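You operate a simulated robot arm through the tools that you are given. There is no shell and no other tool.

You run a simulated two-armed robot. Do the job below in one go: nothing can be reset, and whatever is moved stays where it is left.

## Task
Start the cooling water and bring the red float into the green band.
Fine: close the yellow valve lever and open the red one before the blue one.

Only the result counts: the job must be done as asked and must still hold three seconds after the hand-in. Knocking over, shifting, dropping, spilling or breaking anything else fails it.

## Robot
Two 7-joint arms with fingered hands on one trunk that stands fixed in place. Base frame: the origin is at the foot of the trunk, x ahead of it, y to its left, z up. Lengths are in mm, angles in rad, forces in N, time in s.
The left shoulder is at [27, 269, 1022], the right one opposite. Payload 5 kg a hand.
The TCP of each hand is the grasp point between the finger pads, 42 mm short of the fingertips. In the tool frame z runs along the fingers and y along their closing line. Largest opening 208 mm; the body of the gripper starts 119 mm behind the TCP. The gripper is a hand of 4 fingers: y runs from the thumb to the fingers, the wrist lies at [0, 0, -317] in the tool frame, and closing takes about 1.5 s.
Orientation is told as [roll, pitch, yaw] about the base's x, y, z axes, in that order, counted from this pose: with the fingers straight down and closing along the base's y, the tool's x points along the base's -x, its y along +y and its z along -z.

## Interface
- The arms move only by the tool step_arm. It takes "left_commands", "right_commands" or both (then of equal length, played together; a hand with none holds still); each is a list of rows, each a list of 7 numbers: the shift along the base's x, y, z in mm, then the turn, a rotation vector about the base's x, y, z in rad, then the opening, from 0 (shut) to 1 (fully open). In form: [[x, y, z, wx, wy, wz, hand], ...]. A call has 1 to 20 rows; each row shifts and turns the commanded pose from where the row before left it. Each row takes 0.2 s and may step no farther than 50 mm and 0.15 rad from the row before; otherwise, or with a gripper value out of range, the whole call is refused. A pose out of reach is approached as far as the arm can. The call stops where the force on the tool passes 40 N (or 10 N more than at its start, if that is more) or the arm is blocked; 0.2 s more then pass. The fingers move at their own pace (about 153 mm/s each) and stop on an object; they squeeze with about 26 N. The grip force told is the motor's: it shows also when the fingers shut on nothing. Time passes only in rows, and 0.2 s behind the last, so rows that do not move let the fingers close. It gives the time, the measured TCP pose, the force on the tool (base axes), the opening and the grip force at its end, in the units of the frame above (readings bear some noise), with the torque about the TCP (base axes, N m) and any sound that the robot's microphone picked up, and new pictures: "show" is both (left out), scene, wrist or none (wrist: the cameras of the hands that moved).
- Cameras (640 x 400 px; columns grow to the right, rows downward): "scene" is now at [170.9, 21.9, 1289.9]; the picture's right is [0.24, -0.97, 0.00], its down [-0.53, -0.13, -0.84] and it looks along [0.81, 0.20, -0.55] (base axes); focal length 336 px, centre (320, 200). "left" rides on the left gripper at [-93, 2, -146] in its tool frame; the picture's right is [-0.02, -1.00, 0.00], its down [0.84, -0.01, -0.54] and it looks along [0.54, -0.01, 0.84] (tool axes); focal length 280 px, centre (320, 200). "right" rides on the right gripper at [93, 1, -146] in its tool frame; the picture's right is [-0.02, 1.00, 0.00], its down [-0.84, -0.01, -0.54] and it looks along [-0.54, -0.01, 0.84] (tool axes); focal length 280 px, centre (320, 200). There is no depth. A picture from a camera that has moved, and an enlarged one, comes with that camera's place and axes in the base frame and with its lens.
- lift_body(by): slides the trunk up (or, below 0, down) by that many mm; the arms and the scene camera ride with it, the base frame stays. It gives what a move gives, with no picture.
- preshape(shape, hand): the hand has 4 fingers and takes this shape, open, in about a second: jaw (thumb against the fingers, like two jaws); tri (thumb and two fingers); tip (a fingertip pinch); poke (one finger out to press); point (the index stretched); flat (the hand flat); cup (the hand cupped); fist (a fist). The gripper value then closes the fingers along that shape, each until it touches; the sizes above hold for jaw. It gives what a move gives, with no picture.
- turn_head(pan, tilt): turns the head with the scene camera to pan (to the left, within 1.396 rad either way) and tilt (down, from -0.506 to 1.204), counted from straight ahead of the robot. It gives what a move gives, and a new picture of the scene camera.
- inspect(camera, box): a new picture of the part [left, top, right, bottom] of that camera's present view, enlarged. The clock stands still meanwhile.
- job_done(): hands the job in; it is judged then, once.

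Nothing tells you positions but the pictures and the camera data. Unless the task says otherwise, let go and move clear before handing in.

The tools are called after "Emit:" as a command line: name --argument value ..., lists and objects as JSON in quotes. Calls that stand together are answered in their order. step_arm: Moves the arms, as the interface text tells. Its arguments: {"type":"object","properties":{"left_commands":{"type":"array"},"right_commands":{"type":"array"},"show":{"type":"string","enum":["both","scene","wrist","none"]}},"required":[]} The other tools are called the same way: lift_body (by) slides the trunk up or down; preshape (shape, hand) gives the hand a shape; turn_head (pan, tilt) turns the head that bears the scene camera; inspect (camera, box) takes an enlarged picture of a part of a camera's view; job_done () hands the job in.

At the start:

```text
clock: 0.0
left_tcp_pos: [421.2, 201.0, 1063.6]
left_orientation: [0.0, -0.001, 0.137]
left_force: [0.8, -0.1, 0.6]
left_wrist_torque: [0.01, 0.02, -0.02]
left_gripper_width: 207.9
left_gripper_force: 0.1
left_shape: jaw
right_tcp_pos: [748.6, -215.0, 1055.2]
right_orientation: [0.001, 0.0, 0.141]
right_force: [0.3, 1.0, 0.2]
right_wrist_torque: [-0.02, 0.03, -0.03]
right_gripper_width: 207.8
right_gripper_force: 0.1
right_shape: jaw
trunk travel left (down, up): [-400.0, 221.0]
head pan, tilt: [0.241, 0.579]
```

scene: 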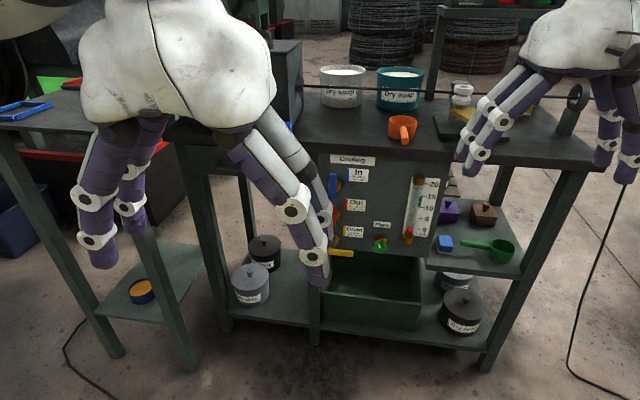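
right: 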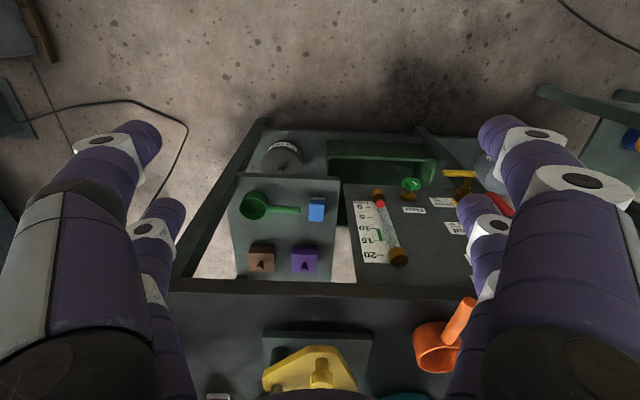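
left: 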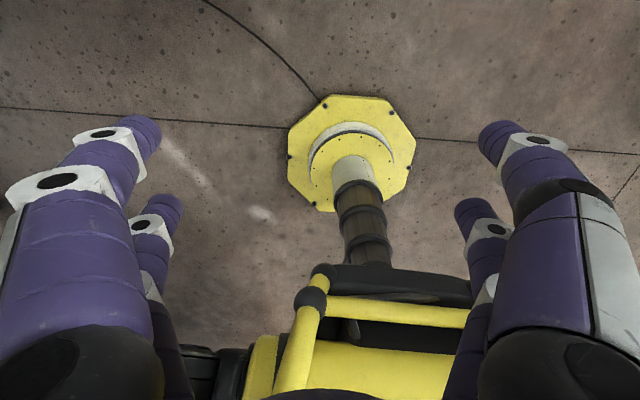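

I see a bench with a cooling panel on its front (valve levers for In, Out, Drain, a green flow knob and a flow gauge with a red float). I first enlarge the panel to see the parts.

Emit:
inspect --camera "scene" --box '[300, 140, 460, 270]'

Emit:
inspect --camera "right" --box '[330, 140, 520, 300]'

```text
3.08 times, centred on (380, 205) of scene
camera zoom: at [170.9, 21.9, 1289.9], right [0.24, -0.97, 0.0], down [-0.53, -0.13, -0.84], along [0.81, 0.2, -0.55], focal length 1033 px, centre (135, 185)
```

zoom: 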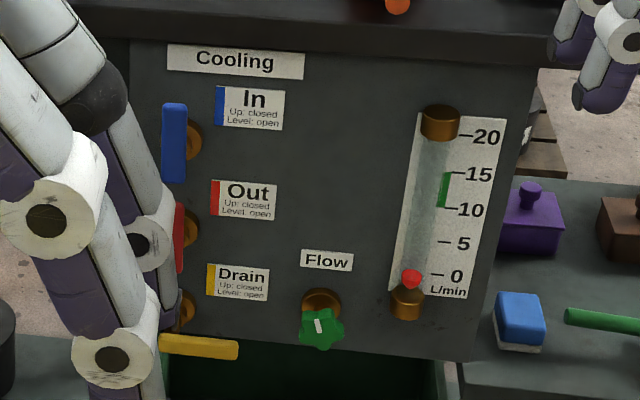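

```text
2.50 times, centred on (425, 220) of right
camera zoom: at [655.2, -227.2, 1201.8], right [-0.12, 0.99, 0.0], down [0.84, 0.1, 0.54], along [0.53, 0.07, -0.84], focal length 701 px, centre (58, 150)
```

zoom: 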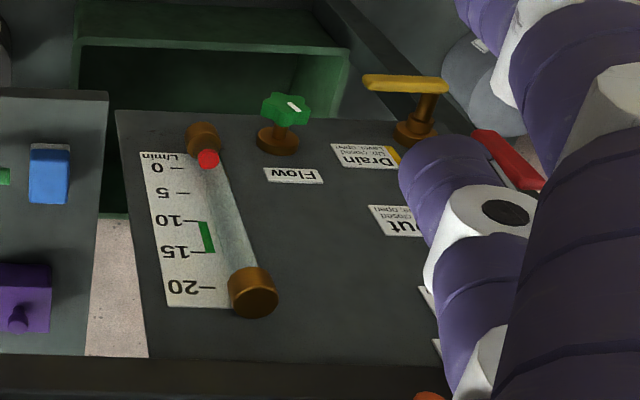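

The drain lever (yellow) is level, which means open. The red and blue levers are up, which means closed. From two cameras I place the panel face near x≈990, the lever pivots near y≈165, the yellow lever near z≈605 and the green knob near [952, 29, 623]. I'll bring the left hand round to point forward in front of the panel, in a one-finger shape.

Emit:
preshape --hand "left" --shape "poke"

Emit:
step_arm --left_commands '[[0, 0, 0, 0, 0, -0.137, 1], [28, 2, -15, 0, -0.131, 0, 1], [28, 2, -15, 0, -0.131, 0, 1], [28, 2, -15, 0, -0.131, 0, 1], [28, 2, -15, 0, -0.131, 0, 1], [28, 2, -15, 0, -0.131, 0, 1], [28, 2, -15, 0, -0.131, 0, 1]]' --show "both"

```text
clock: 0.9
left_tcp_pos: [421.8, 201.3, 1063.3]
left_orientation: [0.002, 0.0, 0.138]
left_force: [-0.3, -0.4, -0.6]
left_wrist_torque: [-0.02, -0.03, 0.0]
left_gripper_width: 0.0
left_gripper_force: 0.1
left_shape: poke
right_tcp_pos: [748.4, -216.0, 1055.8]
right_orientation: [0.002, 0.0, 0.139]
right_force: [0.2, 0.0, 0.1]
right_wrist_torque: [0.03, 0.02, -0.02]
right_gripper_width: 207.5
right_gripper_force: 0.1
right_shape: jaw
trunk travel left (down, up): [-400.0, 221.0]
head pan, tilt: [0.241, 0.579]
```

```text
clock: 2.5
left_tcp_pos: [587.0, 213.4, 973.5]
left_orientation: [-0.004, -0.79, 0.003]
left_force: [0.8, -0.7, 0.0]
left_wrist_torque: [0.01, 0.03, 0.04]
left_gripper_width: 0.0
left_gripper_force: 0.1
left_shape: poke
right_tcp_pos: [748.8, -214.9, 1055.8]
right_orientation: [0.001, 0.0, 0.138]
right_force: [-0.9, 0.3, 0.5]
right_wrist_torque: [-0.04, 0.04, -0.03]
right_gripper_width: 207.7
right_gripper_force: 0.0
right_shape: jaw
trunk travel left (down, up): [-400.0, 221.0]
head pan, tilt: [0.241, 0.579]
camera scene: at [171.2, 22.1, 1289.8], right [0.24, -0.97, 0.0], down [-0.53, -0.13, -0.84], along [0.81, 0.2, -0.55], focal length 336 px, centre (320, 200)
camera left: at [549.6, 214.5, 1142.2], right [0.01, -1.0, 0.01], down [-0.98, -0.01, -0.22], along [0.22, -0.01, -0.98], focal length 280 px, centre (320, 200)
```

scene: 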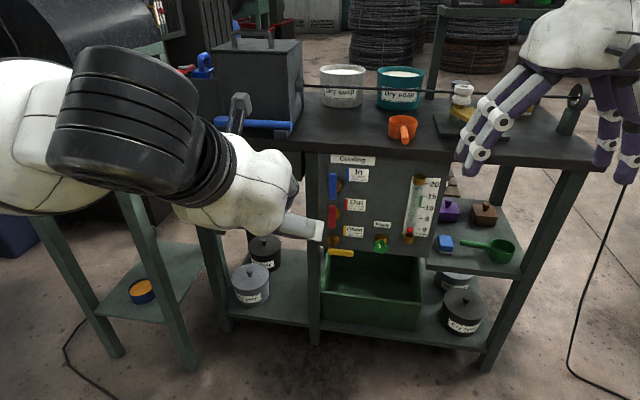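
left: 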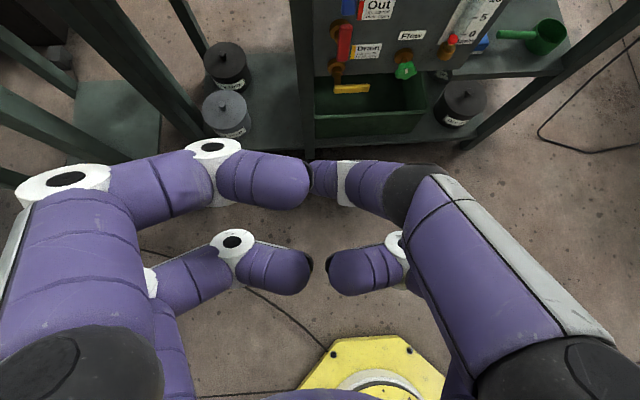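

The hand is in its one-finger shape, but I need a closer look at which finger stands out, so I enlarge both views.

Emit:
inspect --camera "scene" --box '[160, 100, 360, 270]'

Emit:
inspect --camera "left" --box '[280, 0, 600, 200]'

```text
2.35 times, centred on (260, 185) of scene
camera zoom: at [171.2, 22.1, 1289.8], right [0.24, -0.97, 0.0], down [-0.53, -0.13, -0.84], along [0.81, 0.2, -0.55], focal length 790 px, centre (461, 235)
```

zoom: 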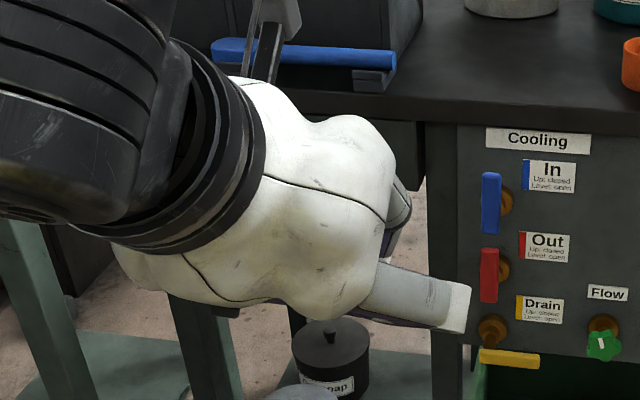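

```text
2.00 times, centred on (440, 100) of left
camera zoom: at [549.6, 214.5, 1142.2], right [0.01, -1.0, 0.01], down [-0.98, -0.01, -0.22], along [0.22, -0.01, -0.98], focal length 561 px, centre (80, 400)
```

zoom: 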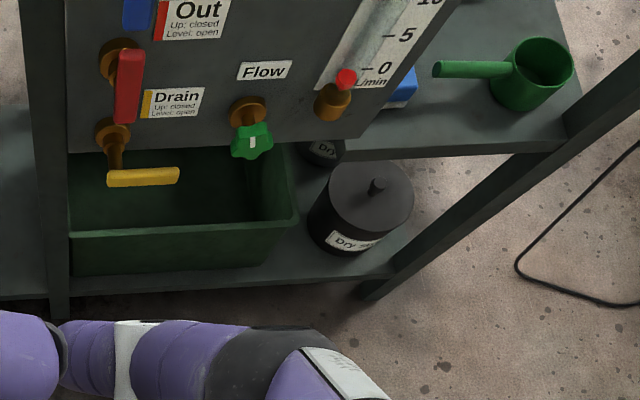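

The one-finger shape looks bunched rather than stretched. I'll try the pointing shape and compare.

Emit:
preshape --hand "left" --shape "point"

Emit:
step_arm --left_commands '[[0, 0, 0, 0, 0, 0, 1], [0, 0, 0, 0, 0, 0, 1]]' --show "both"

```text
clock: 3.4
left_tcp_pos: [587.9, 213.2, 974.5]
left_orientation: [-0.003, -0.784, 0.002]
left_force: [-0.3, -0.1, -0.5]
left_wrist_torque: [-0.01, -0.01, 0.01]
left_gripper_width: 201.7
left_gripper_force: 0.1
left_shape: point
right_tcp_pos: [749.6, -216.6, 1055.8]
right_orientation: [0.001, -0.002, 0.14]
right_force: [-2.1, 0.0, 0.4]
right_wrist_torque: [0.0, 0.01, 0.01]
right_gripper_width: 208.0
right_gripper_force: 0.0
right_shape: jaw
trunk travel left (down, up): [-400.0, 221.0]
head pan, tilt: [0.241, 0.579]
```

```text
clock: 4.0
left_tcp_pos: [587.4, 211.6, 973.3]
left_orientation: [-0.003, -0.787, 0.003]
left_force: [0.2, 0.4, -0.7]
left_wrist_torque: [-0.04, 0.05, -0.03]
left_gripper_width: 201.4
left_gripper_force: 0.0
left_shape: point
right_tcp_pos: [747.8, -215.6, 1056.8]
right_orientation: [0.001, -0.001, 0.14]
right_force: [0.3, 0.1, -1.1]
right_wrist_torque: [0.0, 0.02, 0.02]
right_gripper_width: 207.9
right_gripper_force: 0.1
right_shape: jaw
trunk travel left (down, up): [-400.0, 221.0]
head pan, tilt: [0.241, 0.579]
camera scene: at [170.9, 21.9, 1289.9], right [0.24, -0.97, 0.0], down [-0.53, -0.13, -0.84], along [0.81, 0.2, -0.55], focal length 336 px, centre (320, 200)
camera left: at [549.6, 214.3, 1142.5], right [0.01, -1.0, 0.01], down [-0.98, -0.01, -0.22], along [0.22, -0.01, -0.98], focal length 280 px, centre (320, 200)
```

scene: 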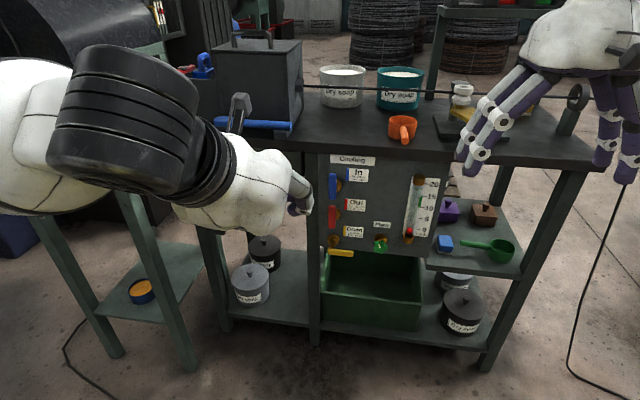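
left: 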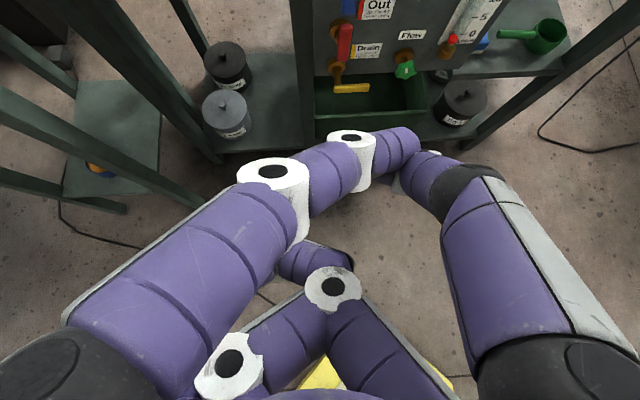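

The pointing shape curls oddly too. I'll look at the fingertip-pinch shape, which could grip the levers and the knob.

Emit:
preshape --hand "left" --shape "tip"

Emit:
step_arm --left_commands '[[0, 0, 0, 0, 0, 0, 1], [0, 0, 0, 0, 0, 0, 1]]' --show "wrist"

Emit:
step_arm --left_commands '[[0, 0, 0, 0, 0, 0, 0], [0, 0, 0, 0, 0, 0, 0], [0, 0, 0, 0, 0, 0, 0], [0, 0, 0, 0, 0, 0, 0], [0, 0, 0, 0, 0, 0, 0], [0, 0, 0, 0, 0, 0, 0], [0, 0, 0, 0, 0, 0, 0], [0, 0, 0, 0, 0, 0, 0]]' --show "wrist"

```text
clock: 4.9
left_tcp_pos: [588.3, 212.7, 973.7]
left_orientation: [-0.001, -0.787, 0.001]
left_force: [0.6, 0.2, 0.6]
left_wrist_torque: [0.0, -0.03, -0.01]
left_gripper_width: 207.8
left_gripper_force: 0.0
left_shape: tip
right_tcp_pos: [746.9, -215.3, 1056.0]
right_orientation: [-0.001, 0.0, 0.139]
right_force: [0.0, 0.5, 0.8]
right_wrist_torque: [-0.05, 0.02, 0.0]
right_gripper_width: 207.7
right_gripper_force: 0.0
right_shape: jaw
trunk travel left (down, up): [-400.0, 221.0]
head pan, tilt: [0.241, 0.579]
```

```text
clock: 5.5
left_tcp_pos: [587.5, 212.7, 973.6]
left_orientation: [-0.003, -0.787, 0.002]
left_force: [0.1, 0.2, 0.0]
left_wrist_torque: [-0.01, -0.01, 0.01]
left_gripper_width: 207.8
left_gripper_force: 0.0
left_shape: tip
right_tcp_pos: [748.0, -215.4, 1056.2]
right_orientation: [0.0, 0.001, 0.14]
right_force: [0.2, -0.2, 0.2]
right_wrist_torque: [0.03, 0.02, 0.0]
right_gripper_width: 207.7
right_gripper_force: 0.0
right_shape: jaw
trunk travel left (down, up): [-400.0, 221.0]
head pan, tilt: [0.241, 0.579]
camera left: at [549.6, 214.3, 1142.5], right [0.01, -1.0, 0.01], down [-0.98, -0.01, -0.22], along [0.22, -0.01, -0.98], focal length 280 px, centre (320, 200)
```

left: 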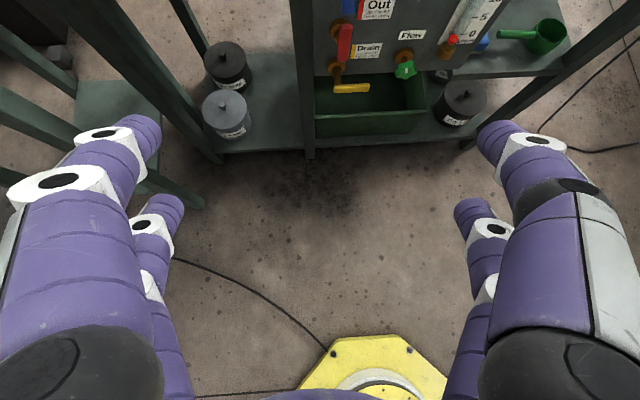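

```text
clock: 7.3
left_tcp_pos: [587.1, 211.6, 974.1]
left_orientation: [-0.001, -0.787, 0.002]
left_force: [-0.6, -0.2, 0.4]
left_wrist_torque: [0.0, 0.0, 0.0]
left_gripper_width: 0.0
left_gripper_force: 26.1
left_shape: tip
right_tcp_pos: [748.6, -215.2, 1056.4]
right_orientation: [0.0, -0.001, 0.14]
right_force: [-0.1, 0.2, 0.0]
right_wrist_torque: [-0.01, -0.01, -0.02]
right_gripper_width: 207.7
right_gripper_force: 0.1
right_shape: jaw
trunk travel left (down, up): [-400.0, 221.0]
head pan, tilt: [0.241, 0.579]
camera left: at [549.6, 214.3, 1142.5], right [0.01, -1.0, 0.01], down [-0.98, -0.01, -0.22], along [0.22, -0.01, -0.98], focal length 280 px, centre (320, 200)
```

left: 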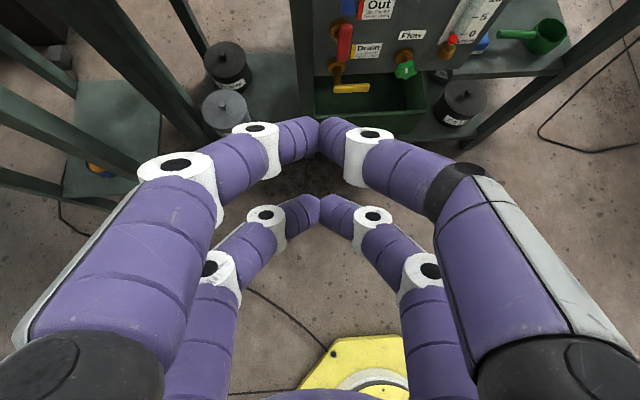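

In the tip shape the four fingers meet as two pairs, about 26 mm either side of the tool axis, so I can push with the bunched tips. I'll open the hand, finish turning it to point forward and take a good look at the panel.

Emit:
step_arm --left_commands '[[20, -8, -25, 0, -0.131, 0, 1], [20, -8, -25, 0, -0.131, 0, 1], [20, -8, -25, 0, -0.131, 0, 1], [20, -8, -25, 0, -0.131, 0, 1], [20, -8, -25, 0, -0.131, 0, 1], [20, -8, -25, 0, -0.131, 0, 1], [0, 0, -25, 0, 0, 0, 1], [0, 0, -25, 0, 0, 0, 1]]' --show "both"

```text
clock: 9.1
left_tcp_pos: [703.6, 120.3, 797.3]
left_orientation: [-1.311, -1.57, 1.322]
left_force: [-0.2, 0.6, 0.0]
left_wrist_torque: [-0.02, 0.02, -0.2]
left_gripper_width: 208.1
left_gripper_force: 0.1
left_shape: tip
left hand out of reach, approached as far as the arm can: row 2, 6, 7, 8
right_tcp_pos: [748.2, -211.7, 1055.7]
right_orientation: [-0.002, 0.0, 0.141]
right_force: [-0.2, 3.2, -0.1]
right_wrist_torque: [-0.4, -0.04, 0.0]
right_gripper_width: 208.0
right_gripper_force: 0.0
right_shape: jaw
trunk travel left (down, up): [-400.0, 221.0]
head pan, tilt: [0.241, 0.579]
camera scene: at [171.0, 23.9, 1289.6], right [0.24, -0.97, 0.0], down [-0.53, -0.13, -0.84], along [0.81, 0.2, -0.55], focal length 336 px, centre (320, 200)
camera left: at [557.2, 120.0, 890.8], right [0.01, -1.0, 0.02], down [-0.54, -0.02, -0.84], along [0.84, 0.0, -0.54], focal length 280 px, centre (320, 200)
```

scene: 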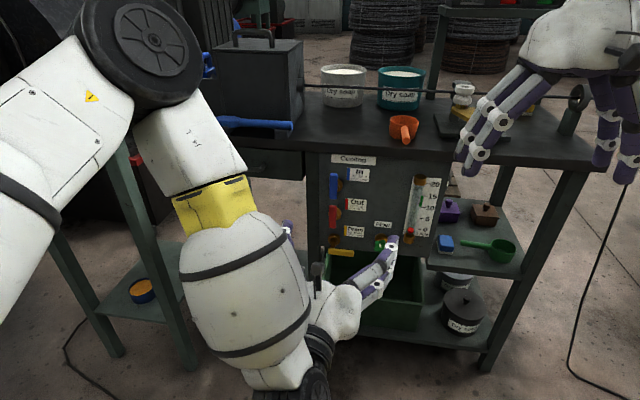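
left: 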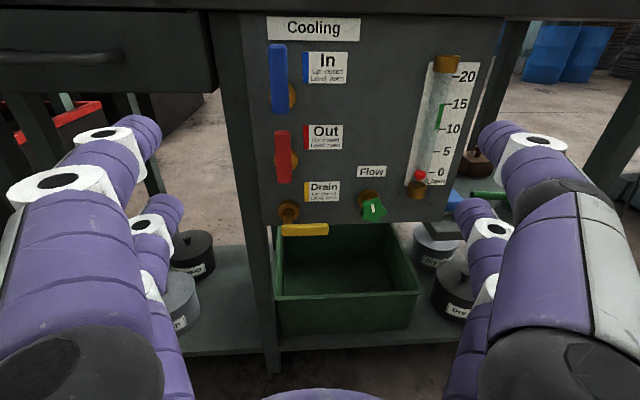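

The view is good, but the pose is near the arm's folded limit. I'll move the hand forward and to the left, where the arm has more room.

Emit:
step_arm --left_commands '[[15, 15, 0, 0, 0, 0, 1], [20, 15, -5, 0, 0, 0, 1], [20, 15, -5, 0, 0, 0, 1], [0, 0, 0, 0, 0, 0, 1]]' --show "both"

```text
clock: 10.1
left_tcp_pos: [742.2, 117.2, 813.6]
left_orientation: [-0.333, -1.565, 0.346]
left_force: [-0.5, -0.2, 0.2]
left_wrist_torque: [-0.02, 0.0, 0.03]
left_gripper_width: 207.9
left_gripper_force: 0.1
left_shape: tip
left hand out of reach, approached as far as the arm can: row 1, 2, 3
right_tcp_pos: [748.0, -215.0, 1056.1]
right_orientation: [-0.001, 0.002, 0.139]
right_force: [0.1, 0.6, -0.7]
right_wrist_torque: [0.06, -0.03, -0.01]
right_gripper_width: 208.0
right_gripper_force: 0.1
right_shape: jaw
trunk travel left (down, up): [-400.0, 221.0]
head pan, tilt: [0.241, 0.579]
camera scene: at [171.1, 21.8, 1289.9], right [0.24, -0.97, 0.0], down [-0.53, -0.13, -0.84], along [0.81, 0.2, -0.55], focal length 336 px, centre (320, 200)
camera left: at [595.1, 116.3, 907.7], right [0.01, -1.0, 0.02], down [-0.54, -0.02, -0.84], along [0.84, 0.0, -0.54], focal length 280 px, centre (320, 200)
```

scene: 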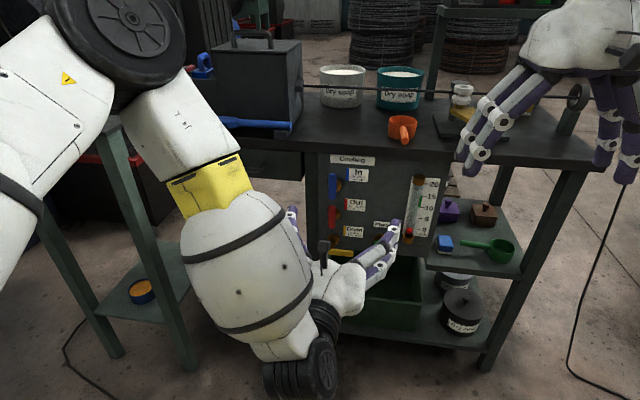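
left: 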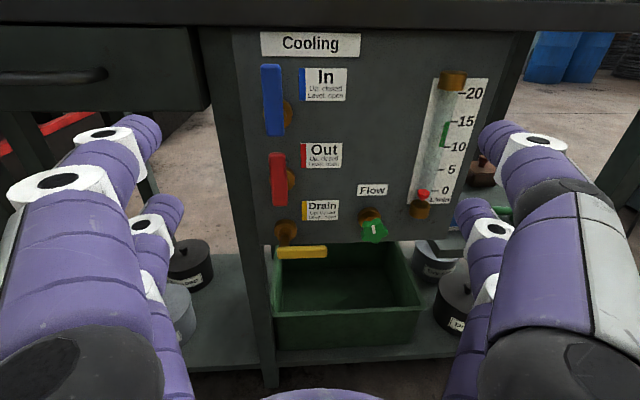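

The wrist is near its bend limit because the shoulder is high. Lowering the trunk brings the forearm closer to level, and the right hand stays well in front of the bench as it comes down.

Emit:
lift_body --by -200

Emit:
step_arm --left_commands '[[0, 15, 20, 0, 0, 0, 1], [0, 15, 20, 0, 0, 0, 1], [0, 15, 20, 0, 0, 0, 1], [0, 0, 20, 0, 0, 0, 1]]' --show "both"

```text
clock: 12.3
left_tcp_pos: [740.8, 117.3, 615.7]
left_orientation: [-2.709, -1.566, 2.708]
left_force: [0.1, -0.3, 1.4]
left_wrist_torque: [0.03, 0.04, 0.02]
left_gripper_width: 208.2
left_gripper_force: 0.0
left_shape: tip
right_tcp_pos: [748.4, -215.8, 857.8]
right_orientation: [0.0, 0.0, 0.139]
right_force: [-0.3, -0.4, 0.9]
right_wrist_torque: [-0.02, -0.07, 0.01]
right_gripper_width: 207.8
right_gripper_force: 0.0
right_shape: jaw
trunk travel left (down, up): [-200.0, 421.0]
head pan, tilt: [0.241, 0.579]
```

```text
clock: 13.3
left_tcp_pos: [740.5, 160.3, 695.5]
left_orientation: [-2.558, -1.567, 2.556]
left_force: [-0.2, -0.2, 0.6]
left_wrist_torque: [0.01, 0.02, -0.05]
left_gripper_width: 208.1
left_gripper_force: 0.1
left_shape: tip
left hand out of reach, approached as far as the arm can: row 3
right_tcp_pos: [748.6, -215.4, 856.9]
right_orientation: [-0.001, 0.0, 0.14]
right_force: [0.5, -0.6, 0.5]
right_wrist_torque: [-0.01, -0.02, 0.03]
right_gripper_width: 208.1
right_gripper_force: 0.0
right_shape: jaw
trunk travel left (down, up): [-200.0, 421.0]
head pan, tilt: [0.241, 0.579]
camera scene: at [236.2, 22.1, 1076.8], right [0.24, -0.97, 0.0], down [-0.53, -0.13, -0.84], along [0.81, 0.2, -0.55], focal length 336 px, centre (320, 200)
camera left: at [593.5, 162.0, 788.0], right [0.0, -1.0, 0.02], down [-0.54, -0.01, -0.84], along [0.84, -0.01, -0.54], focal length 280 px, centre (320, 200)
```

scene: 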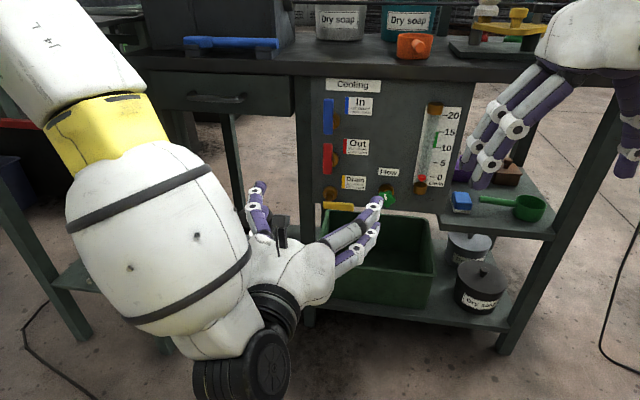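
left: 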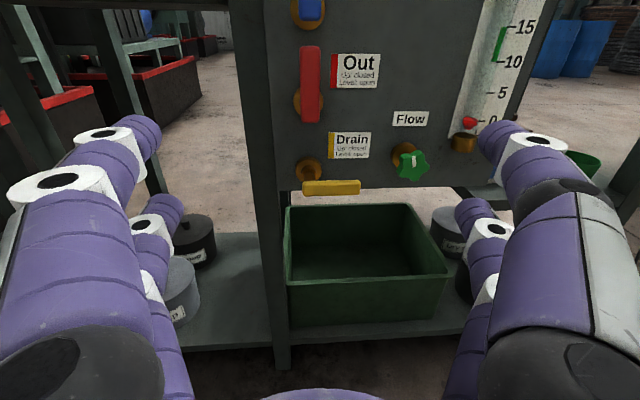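

Now both cameras have a clear, nearly frontal view of the panel. I'll enlarge them to fix the lever and knob positions precisely.

Emit:
inspect --camera "left" --box '[280, 0, 480, 210]'

Emit:
inspect --camera "scene" --box '[300, 70, 470, 220]'

```text
1.90 times, centred on (380, 105) of left
camera zoom: at [593.5, 162.0, 788.0], right [0.0, -1.0, 0.02], down [-0.54, -0.01, -0.84], along [0.84, -0.01, -0.54], focal length 534 px, centre (206, 381)
```

zoom: 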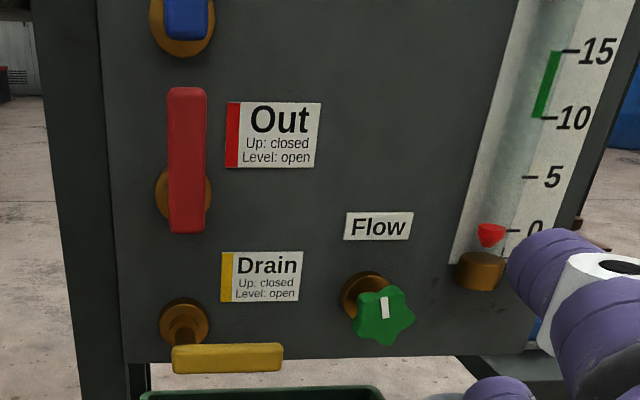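

```text
2.67 times, centred on (385, 145) of scene
camera zoom: at [236.2, 22.1, 1076.8], right [0.24, -0.97, 0.0], down [-0.53, -0.13, -0.84], along [0.81, 0.2, -0.55], focal length 895 px, centre (147, 347)
```

zoom: 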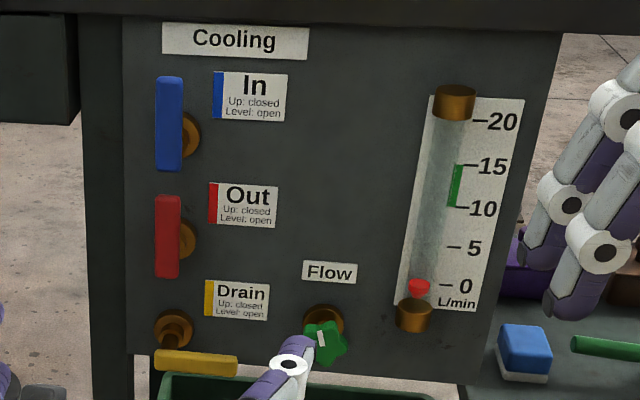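

From the two views I place the pivots near y≈173, with yellow at z≈602, red at z≈703 and blue at z≈804. The levers are about 79 mm long and lie at x≈912–926, and the panel is near x≈985. I'll roll the hand a quarter turn so the bunched fingers form a flat horizontal bar for pushing.

Emit:
step_arm --left_commands '[[0, 0, 0, 0.14, 0, 0, 1], [0, 0, 0, 0.14, 0, 0, 1], [0, 0, 0, 0.14, 0, 0, 1], [0, 0, 0, 0.14, 0, 0, 1], [0, 0, 0, 0.14, 0, 0, 1], [0, 0, 0, 0.14, 0, 0, 1]]' --show "both"

```text
clock: 14.7
left_tcp_pos: [740.6, 159.2, 696.6]
left_orientation: [1.572, -0.729, -1.575]
left_force: [-0.2, -0.4, 0.1]
left_wrist_torque: [0.03, -0.02, -0.03]
left_gripper_width: 208.0
left_gripper_force: 0.1
left_shape: tip
right_tcp_pos: [747.7, -216.1, 855.8]
right_orientation: [0.0, 0.0, 0.141]
right_force: [0.3, 0.8, -0.7]
right_wrist_torque: [0.0, -0.03, 0.0]
right_gripper_width: 208.1
right_gripper_force: 0.1
right_shape: jaw
trunk travel left (down, up): [-200.0, 421.0]
head pan, tilt: [0.241, 0.579]
camera scene: at [236.2, 21.9, 1076.7], right [0.24, -0.97, 0.0], down [-0.53, -0.13, -0.84], along [0.81, 0.2, -0.55], focal length 336 px, centre (320, 200)
camera left: at [593.6, 91.7, 758.7], right [0.0, -0.68, -0.74], down [-0.54, 0.62, -0.57], along [0.84, 0.39, -0.36], focal length 280 px, centre (320, 200)
```

scene: 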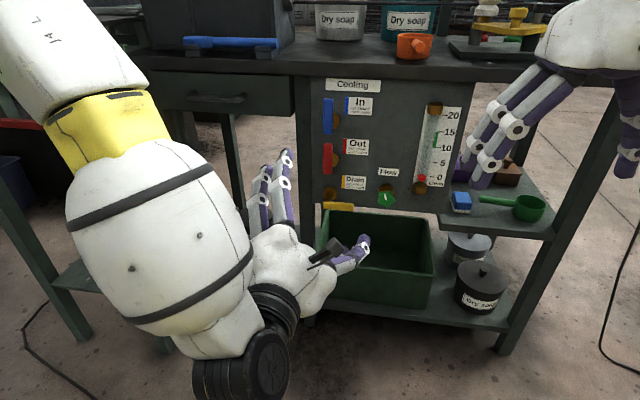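
left: 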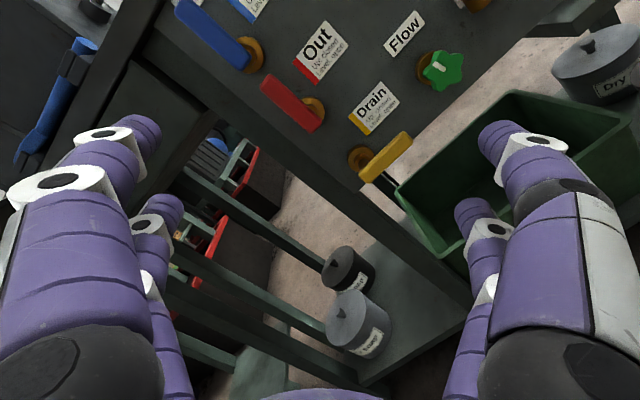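

The roll goes smoothly. I'll finish the quarter turn.

Emit:
step_arm --left_commands '[[0, 0, 0, 0.146, 0, 0, 1], [0, 0, 0, 0.146, 0, 0, 1], [0, 0, 0, 0.146, 0, 0, 1], [0, 0, 0, 0.146, 0, 0, 1], [0, 0, 0, 0.146, 0, 0, 1]]' --show "both"

```text
clock: 15.9
left_tcp_pos: [741.5, 159.8, 696.5]
left_orientation: [1.57, 0.0, -1.572]
left_force: [0.0, 0.0, -0.3]
left_wrist_torque: [0.02, 0.01, 0.01]
left_gripper_width: 208.0
left_gripper_force: 0.1
left_shape: tip
right_tcp_pos: [749.4, -214.6, 856.6]
right_orientation: [0.0, -0.001, 0.139]
right_force: [-0.3, -0.5, -0.1]
right_wrist_torque: [-0.03, -0.01, -0.02]
right_gripper_width: 208.2
right_gripper_force: 0.0
right_shape: jaw
trunk travel left (down, up): [-200.0, 421.0]
head pan, tilt: [0.241, 0.579]
camera scene: at [236.3, 21.9, 1076.7], right [0.24, -0.97, 0.0], down [-0.53, -0.13, -0.84], along [0.81, 0.2, -0.55], focal length 336 px, centre (320, 200)
camera left: at [594.0, 67.5, 697.8], right [0.0, -0.01, -1.0], down [-0.54, 0.84, -0.01], along [0.84, 0.54, -0.01], focal length 280 px, centre (320, 200)
```

scene: 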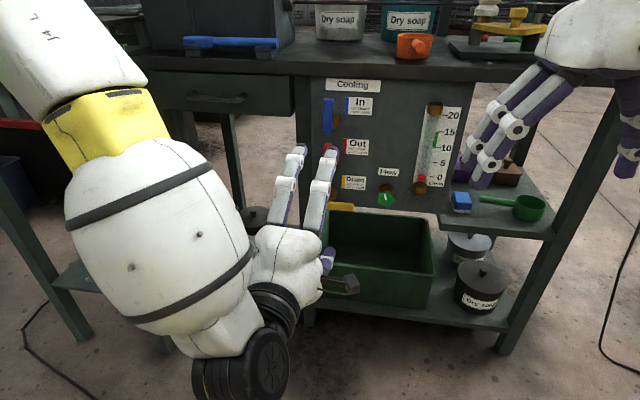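
left: 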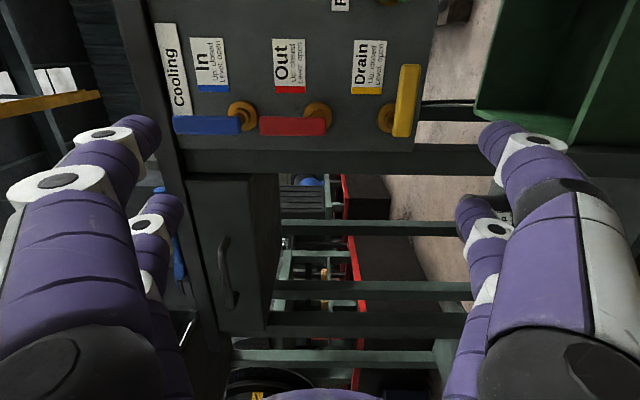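

The hand is now exactly rolled and its camera looks at the levers from the right, a good direction for reading heights. I enlarge it.

Emit:
inspect --camera "left" --box '[150, 20, 440, 200]'

```text
2.21 times, centred on (295, 110) of left
camera zoom: at [594.0, 67.5, 697.8], right [0.0, -0.01, -1.0], down [-0.54, 0.84, -0.01], along [0.84, 0.54, -0.01], focal length 619 px, centre (375, 399)
```

zoom: 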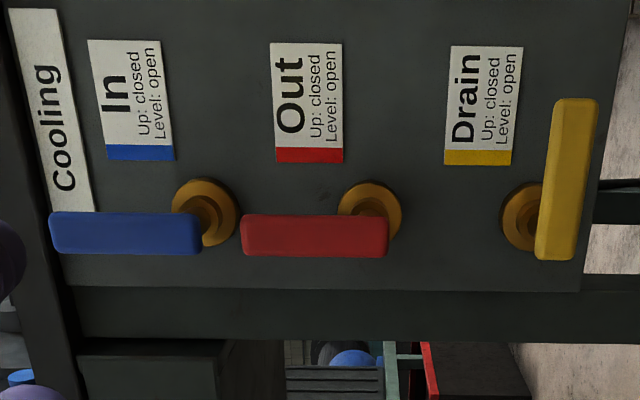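

In the tip shape the fingers meet at a steep wedge, so flat jaws should hold the levers better. I'll switch back to jaw, set a part opening and check how the pads stand.

Emit:
preshape --hand "left" --shape "jaw"

Emit:
step_arm --left_commands '[[0, 0, -10, 0, 0, 0, 0.3], [0, 0, -10, 0, 0, 0, 0.3], [0, 0, -10, 0, 0, 0, 0.3], [0, 0, -10, 0, 0, 0, 0.3], [0, 0, -10, 0, 0, 0, 0.3]]' --show "both"

```text
clock: 16.8
left_tcp_pos: [741.1, 160.9, 696.7]
left_orientation: [1.572, -0.005, -1.573]
left_force: [0.1, -0.6, 0.1]
left_wrist_torque: [-0.01, -0.02, 0.02]
left_gripper_width: 207.8
left_gripper_force: 0.0
left_shape: jaw
right_tcp_pos: [748.5, -216.0, 855.6]
right_orientation: [0.001, 0.001, 0.138]
right_force: [0.0, 0.7, -1.3]
right_wrist_torque: [0.0, 0.05, -0.01]
right_gripper_width: 207.8
right_gripper_force: 0.1
right_shape: jaw
trunk travel left (down, up): [-200.0, 421.0]
head pan, tilt: [0.241, 0.579]
```

```text
clock: 18.0
left_tcp_pos: [737.7, 148.5, 651.8]
left_orientation: [1.569, -0.003, -1.566]
left_force: [0.5, 0.5, 0.0]
left_wrist_torque: [-0.02, -0.03, 0.04]
left_gripper_width: 62.8
left_gripper_force: 0.1
left_shape: jaw
left hand out of reach, approached as far as the arm can: row 3, 4, 5
right_tcp_pos: [748.8, -215.5, 856.2]
right_orientation: [0.0, -0.001, 0.142]
right_force: [0.2, 1.1, 0.5]
right_wrist_torque: [0.0, -0.03, -0.03]
right_gripper_width: 207.9
right_gripper_force: 0.0
right_shape: jaw
trunk travel left (down, up): [-200.0, 421.0]
head pan, tilt: [0.241, 0.579]
camera scene: at [236.3, 22.0, 1076.7], right [0.24, -0.97, 0.0], down [-0.53, -0.13, -0.84], along [0.81, 0.2, -0.55], focal length 336 px, centre (320, 200)
camera left: at [591.4, 54.4, 653.6], right [0.0, -0.02, -1.0], down [-0.54, 0.84, -0.01], along [0.84, 0.54, -0.01], focal length 280 px, centre (320, 200)
```

scene: 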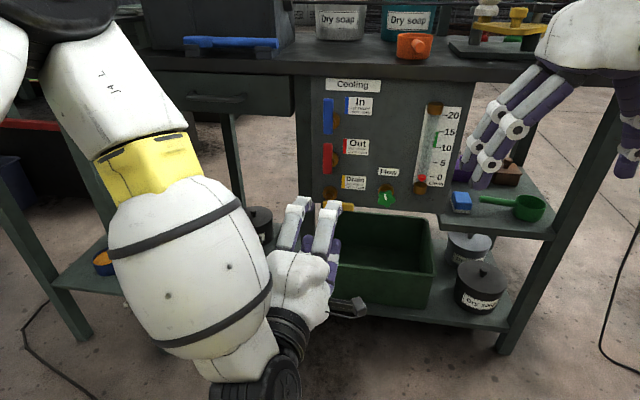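
left: 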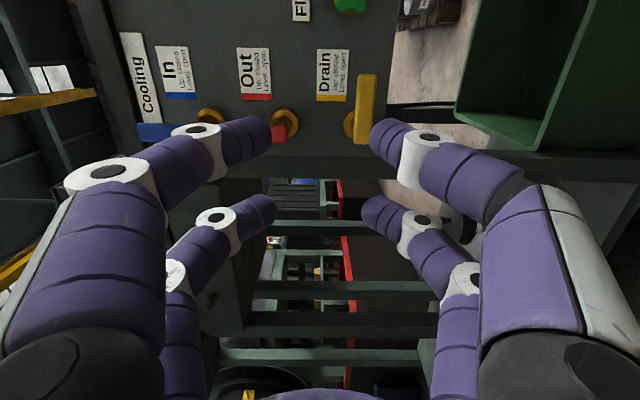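

In jaw shape the pads are better suited, but the arm is again near its limit low down. I'll lower the trunk further so the low yellow lever is easy to reach.

Emit:
lift_body --by -170

Emit:
step_arm --left_commands '[[5, 0, 20, 0, 0, 0, 0.3], [5, 0, 20, 0, 0, 0, 0.3], [5, 0, 20, 0, 0, 0, 0.3], [5, 0, 20, 0, 0, 0, 0.3], [5, 0, 20, 0, 0, 0, 0.3], [0, 0, 16, 0, 0, 0, 0.3]]' --show "both"

```text
clock: 19.9
left_tcp_pos: [737.2, 149.7, 484.1]
left_orientation: [1.571, -0.001, -1.572]
left_force: [0.4, 0.0, 0.4]
left_wrist_torque: [0.0, 0.06, 0.0]
left_gripper_width: 62.9
left_gripper_force: 0.0
left_shape: jaw
right_tcp_pos: [748.4, -213.9, 688.0]
right_orientation: [0.001, -0.004, 0.14]
right_force: [0.1, 0.5, 1.3]
right_wrist_torque: [-0.01, -0.03, -0.01]
right_gripper_width: 207.9
right_gripper_force: 0.2
right_shape: jaw
trunk travel left (down, up): [-30.0, 591.0]
head pan, tilt: [0.241, 0.579]
```

```text
clock: 21.3
left_tcp_pos: [763.3, 149.5, 600.2]
left_orientation: [1.569, -0.003, -1.575]
left_force: [0.2, -0.7, -0.2]
left_wrist_torque: [0.0, 0.02, 0.04]
left_gripper_width: 62.8
left_gripper_force: 0.1
left_shape: jaw
right_tcp_pos: [748.5, -215.7, 687.2]
right_orientation: [-0.001, 0.001, 0.142]
right_force: [-0.1, -0.4, 0.4]
right_wrist_torque: [0.04, 0.01, 0.05]
right_gripper_width: 208.0
right_gripper_force: 0.0
right_shape: jaw
trunk travel left (down, up): [-30.0, 591.0]
head pan, tilt: [0.241, 0.579]
camera scene: at [341.8, 21.8, 874.2], right [0.24, -0.97, 0.0], down [-0.53, -0.13, -0.84], along [0.81, 0.2, -0.55], focal length 336 px, centre (320, 200)
camera left: at [615.3, 55.7, 600.6], right [0.0, -0.02, -1.0], down [-0.54, 0.84, -0.01], along [0.84, 0.54, -0.01], focal length 280 px, centre (320, 200)
```

scene: 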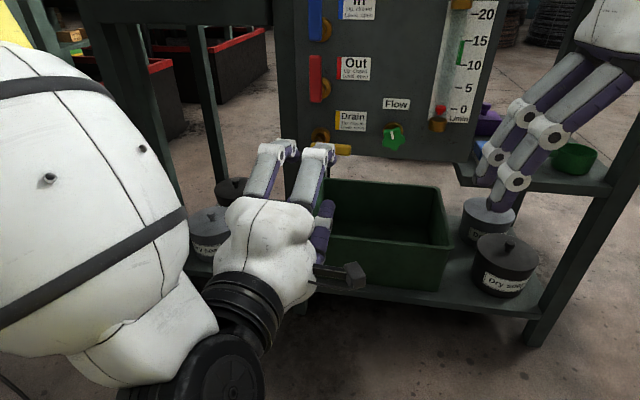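
left: 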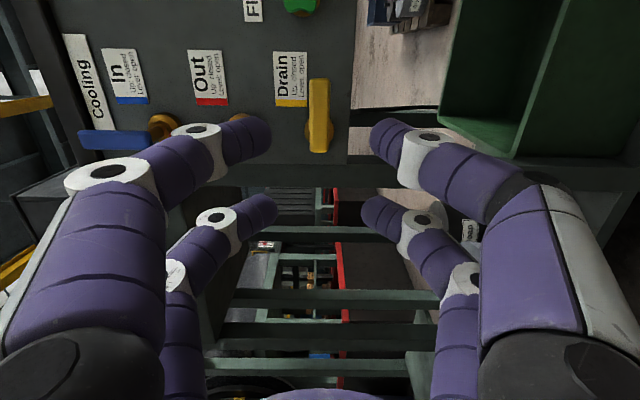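

The hand is now level with the yellow lever, which sits between the open jaws. I'll turn the head to face the whole panel.

Emit:
turn_head --pan 0.12 --tilt 0.3

```text
clock: 22.1
left_tcp_pos: [762.6, 147.5, 600.2]
left_orientation: [1.57, -0.002, -1.572]
left_force: [0.5, 0.1, -0.7]
left_wrist_torque: [-0.02, 0.04, 0.02]
left_gripper_width: 62.7
left_gripper_force: 0.1
left_shape: jaw
right_tcp_pos: [748.3, -215.8, 686.5]
right_orientation: [0.0, 0.0, 0.14]
right_force: [-0.4, 0.9, -1.1]
right_wrist_torque: [-0.03, -0.01, -0.02]
right_gripper_width: 207.8
right_gripper_force: 0.0
right_shape: jaw
trunk travel left (down, up): [-30.0, 591.0]
head pan, tilt: [0.12, 0.3]
camera scene: at [348.1, 11.9, 899.7], right [0.12, -0.99, 0.0], down [-0.29, -0.04, -0.96], along [0.95, 0.12, -0.3], focal length 336 px, centre (320, 200)
```

scene: 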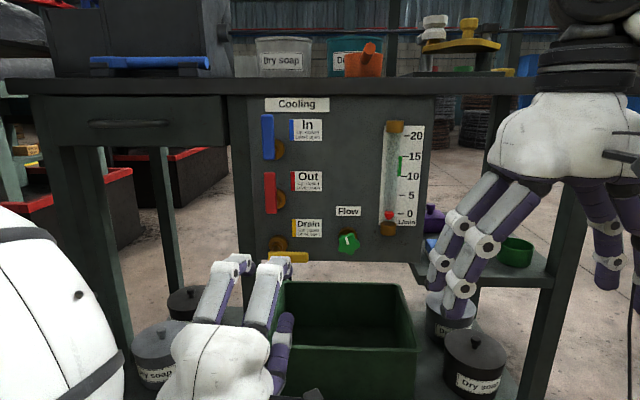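

This is an excellent frontal view with the levers, knob and gauge all visible. I enlarge it to refine the positions.

Emit:
inspect --camera "scene" --box '[230, 90, 440, 290]'

Emit:
inspect --camera "left" --box '[120, 0, 440, 200]'

```text
2.00 times, centred on (335, 190) of scene
camera zoom: at [348.1, 11.9, 899.7], right [0.12, -0.99, 0.0], down [-0.29, -0.04, -0.96], along [0.95, 0.12, -0.3], focal length 672 px, centre (290, 220)
```

zoom: 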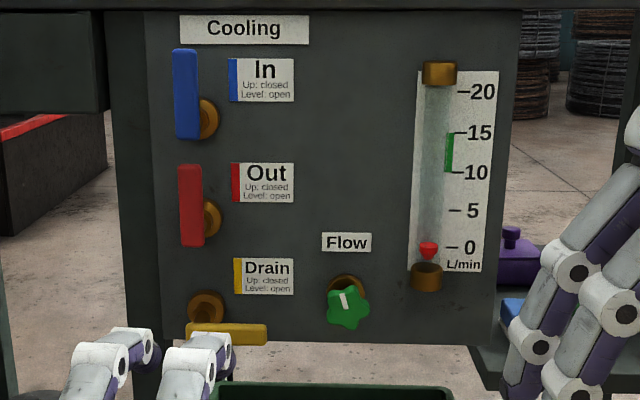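

```text
2.00 times, centred on (280, 100) of left
camera zoom: at [615.4, 55.9, 600.3], right [0.0, -0.02, -1.0], down [-0.54, 0.84, -0.01], along [0.84, 0.54, -0.01], focal length 561 px, centre (400, 400)
```

zoom: 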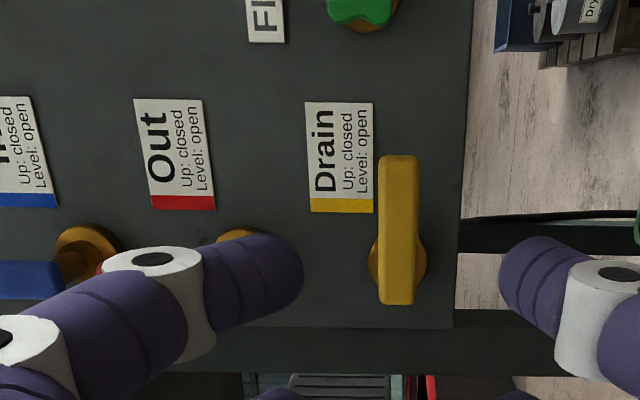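

The yellow lever spans y≈104–183 at z≈599 and lines up with the jaws. I'll move straight in so the pads go either side of it without touching.

Emit:
step_arm --left_commands '[[35, -1, 0, 0, 0, 0, 0.3], [35, -1, 0, 0, 0, 0, 0.3], [35, -1, -1, 0, 0, 0, 0.3], [20, 0, 0, 0, 0, 0, 0.3]]' --show "both"

```text
clock: 23.1
left_tcp_pos: [887.2, 144.8, 599.0]
left_orientation: [1.571, 0.0, -1.573]
left_force: [1.0, 0.0, 0.0]
left_wrist_torque: [-0.02, 0.02, -0.01]
left_gripper_width: 62.4
left_gripper_force: 0.0
left_shape: jaw
right_tcp_pos: [749.5, -214.4, 687.2]
right_orientation: [0.0, 0.001, 0.14]
right_force: [-0.4, 0.3, 0.4]
right_wrist_torque: [-0.05, 0.01, 0.01]
right_gripper_width: 208.0
right_gripper_force: 0.1
right_shape: jaw
trunk travel left (down, up): [-30.0, 591.0]
head pan, tilt: [0.12, 0.3]
camera scene: at [347.9, 12.1, 900.0], right [0.12, -0.99, 0.0], down [-0.29, -0.04, -0.96], along [0.95, 0.11, -0.3], focal length 336 px, centre (320, 200)
camera left: at [741.2, 52.2, 599.4], right [0.0, -0.02, -1.0], down [-0.54, 0.84, -0.01], along [0.84, 0.54, -0.01], focal length 280 px, centre (320, 200)
```

scene: 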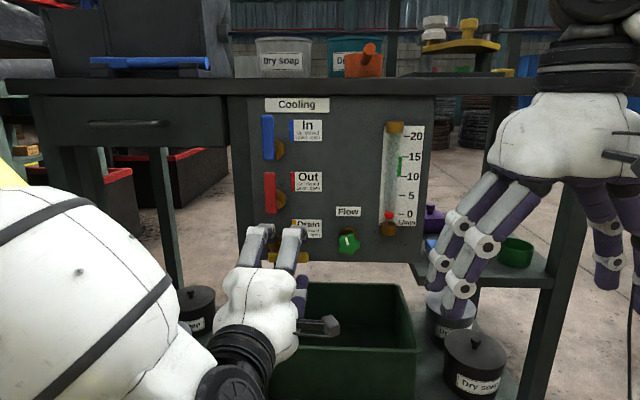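
left: 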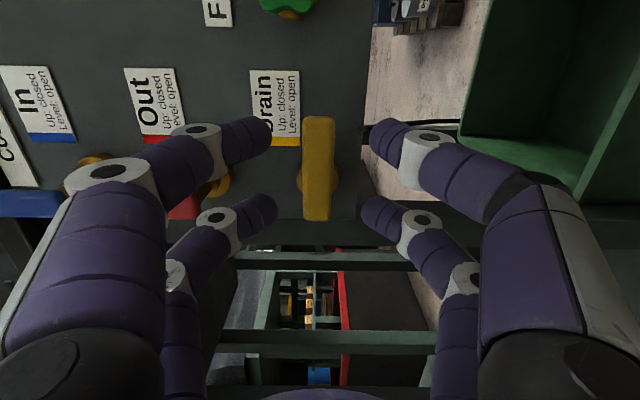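

The lever is centred between the jaws. I'll enlarge the hand view to check how deep the lever lies between the pads before closing.

Emit:
inspect --camera "left" --box '[220, 90, 420, 240]'

Emit:
inspect --camera "scene" --box '[230, 180, 370, 300]'

```text
2.67 times, centred on (320, 165) of left
camera zoom: at [741.2, 52.2, 599.4], right [0.0, -0.02, -1.0], down [-0.54, 0.84, -0.01], along [0.84, 0.54, -0.01], focal length 748 px, centre (320, 293)
```

zoom: 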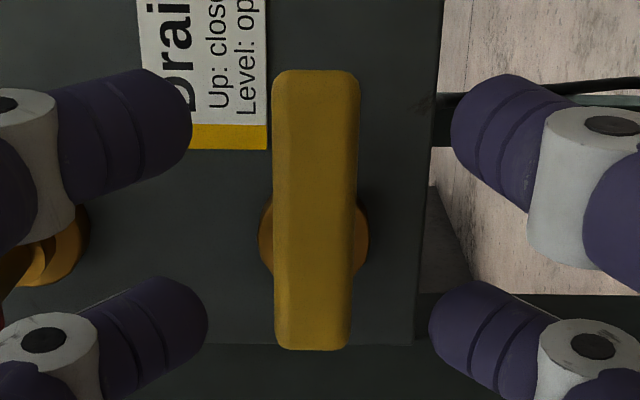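

```text
3.33 times, centred on (300, 240) of scene
camera zoom: at [347.9, 12.1, 900.0], right [0.12, -0.99, 0.0], down [-0.29, -0.04, -0.96], along [0.95, 0.11, -0.3], focal length 1119 px, centre (387, 67)
```

zoom: 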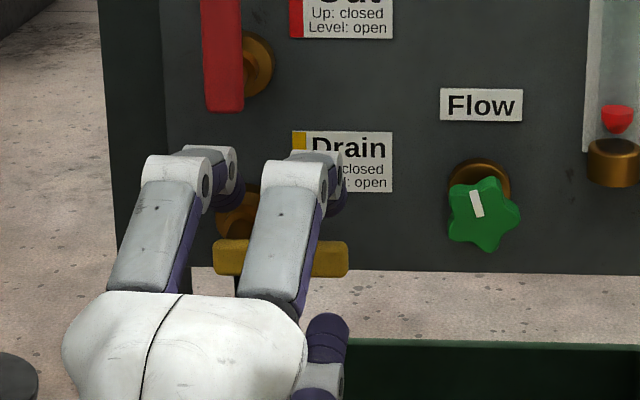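

The lever front is at x≈914 and the tips are at about x≈929. I'll go 20 mm deeper and narrow the jaws to a loose cage around the lever.

Emit:
step_arm --left_commands '[[20, 0, 0, 0, 0, 0, 0.3], [0, 0, 0, 0, 0, 0, 0.14], [0, 0, 0, 0, 0, 0, 0.14], [0, 0, 0, 0, 0, 0, 0.14]]' --show "both"

```text
clock: 24.1
left_tcp_pos: [906.3, 145.3, 598.0]
left_orientation: [1.57, -0.001, -1.572]
left_force: [-0.2, -0.2, 1.2]
left_wrist_torque: [-0.03, 0.03, 0.01]
left_gripper_width: 29.9
left_gripper_force: 0.0
left_shape: jaw
right_tcp_pos: [747.8, -215.4, 685.8]
right_orientation: [-0.001, 0.0, 0.139]
right_force: [-0.4, -0.1, 0.2]
right_wrist_torque: [-0.02, 0.01, 0.02]
right_gripper_width: 208.2
right_gripper_force: 0.0
right_shape: jaw
trunk travel left (down, up): [-30.0, 591.0]
head pan, tilt: [0.12, 0.3]
camera scene: at [348.1, 11.9, 899.8], right [0.12, -0.99, 0.0], down [-0.29, -0.04, -0.96], along [0.95, 0.11, -0.3], focal length 336 px, centre (320, 200)
camera left: at [759.7, 51.6, 599.2], right [0.0, -0.02, -1.0], down [-0.54, 0.84, -0.01], along [0.84, 0.54, -0.01], focal length 280 px, centre (320, 200)
```

scene: 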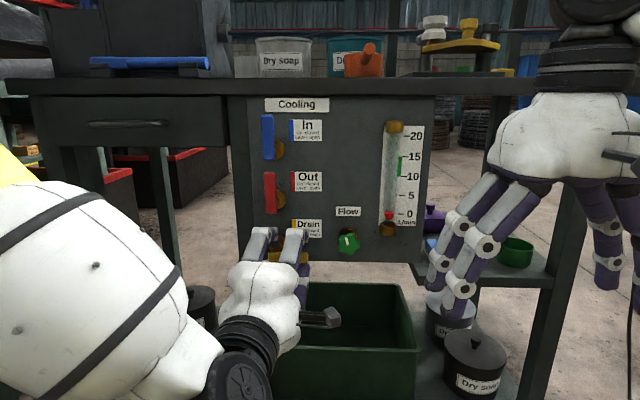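
left: 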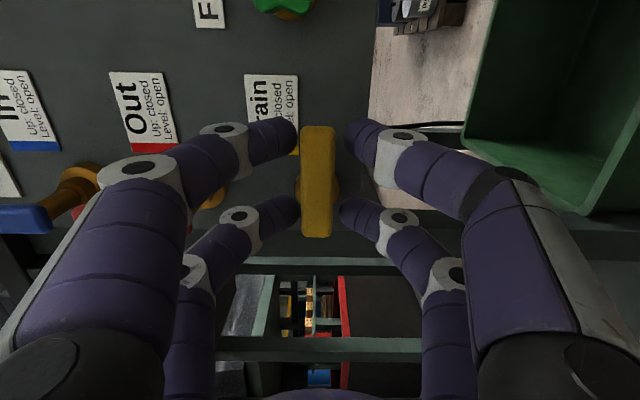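

The lever is caged. I'll now turn the hand about the lever's pivot in an arc, the first half of the quarter turn.

Emit:
step_arm --left_commands '[[0, 0.3, 4.2, -0.1428, 0, 0, 0.14], [0, 0.9, 4.0, -0.1428, 0, 0, 0.14], [0, 1.4, 3.9, -0.1428, 0, 0, 0.14], [0, 2.0, 3.7, -0.1428, 0, 0, 0.14], [0, 2.5, 3.3, -0.1428, 0, 0, 0.14], [0, 3.0, 3.0, -0.1428, 0, 0, 0.14]]' --show "both"

```text
clock: 25.5
left_tcp_pos: [906.1, 155.6, 620.0]
left_orientation: [1.571, -0.861, -1.576]
left_force: [-0.8, -3.0, -4.0]
left_wrist_torque: [0.07, -0.02, -0.04]
left_gripper_width: 29.2
left_gripper_force: 0.1
left_shape: jaw
right_tcp_pos: [748.4, -215.9, 685.9]
right_orientation: [0.0, -0.001, 0.138]
right_force: [0.3, 0.7, -0.5]
right_wrist_torque: [0.0, 0.0, -0.03]
right_gripper_width: 207.8
right_gripper_force: 0.0
right_shape: jaw
trunk travel left (down, up): [-30.0, 591.0]
head pan, tilt: [0.12, 0.3]
camera scene: at [348.3, 11.7, 899.7], right [0.12, -0.99, 0.0], down [-0.29, -0.04, -0.96], along [0.95, 0.11, -0.3], focal length 336 px, centre (320, 200)
camera left: at [759.5, 95.4, 690.6], right [0.0, -0.77, -0.64], down [-0.54, 0.54, -0.65], along [0.84, 0.34, -0.41], focal length 280 px, centre (320, 200)
```

scene: 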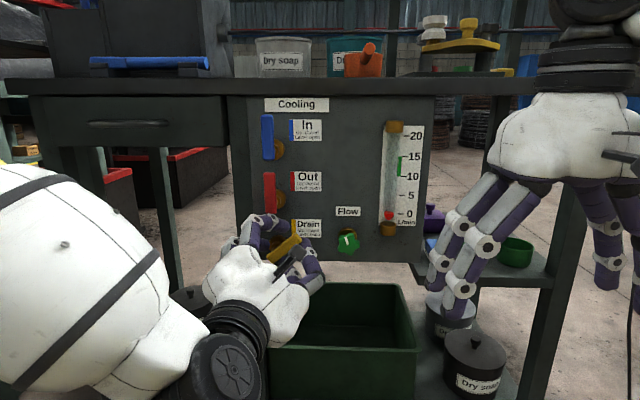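
left: 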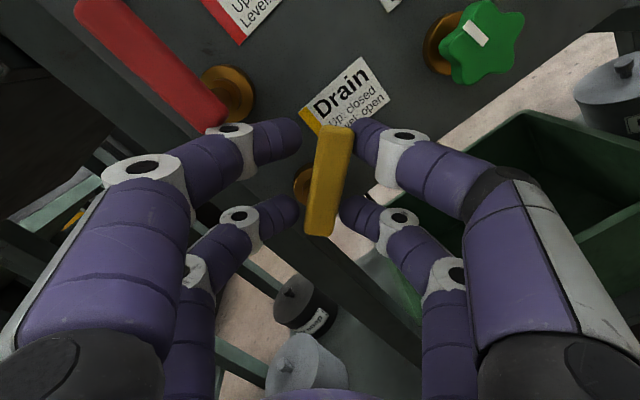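

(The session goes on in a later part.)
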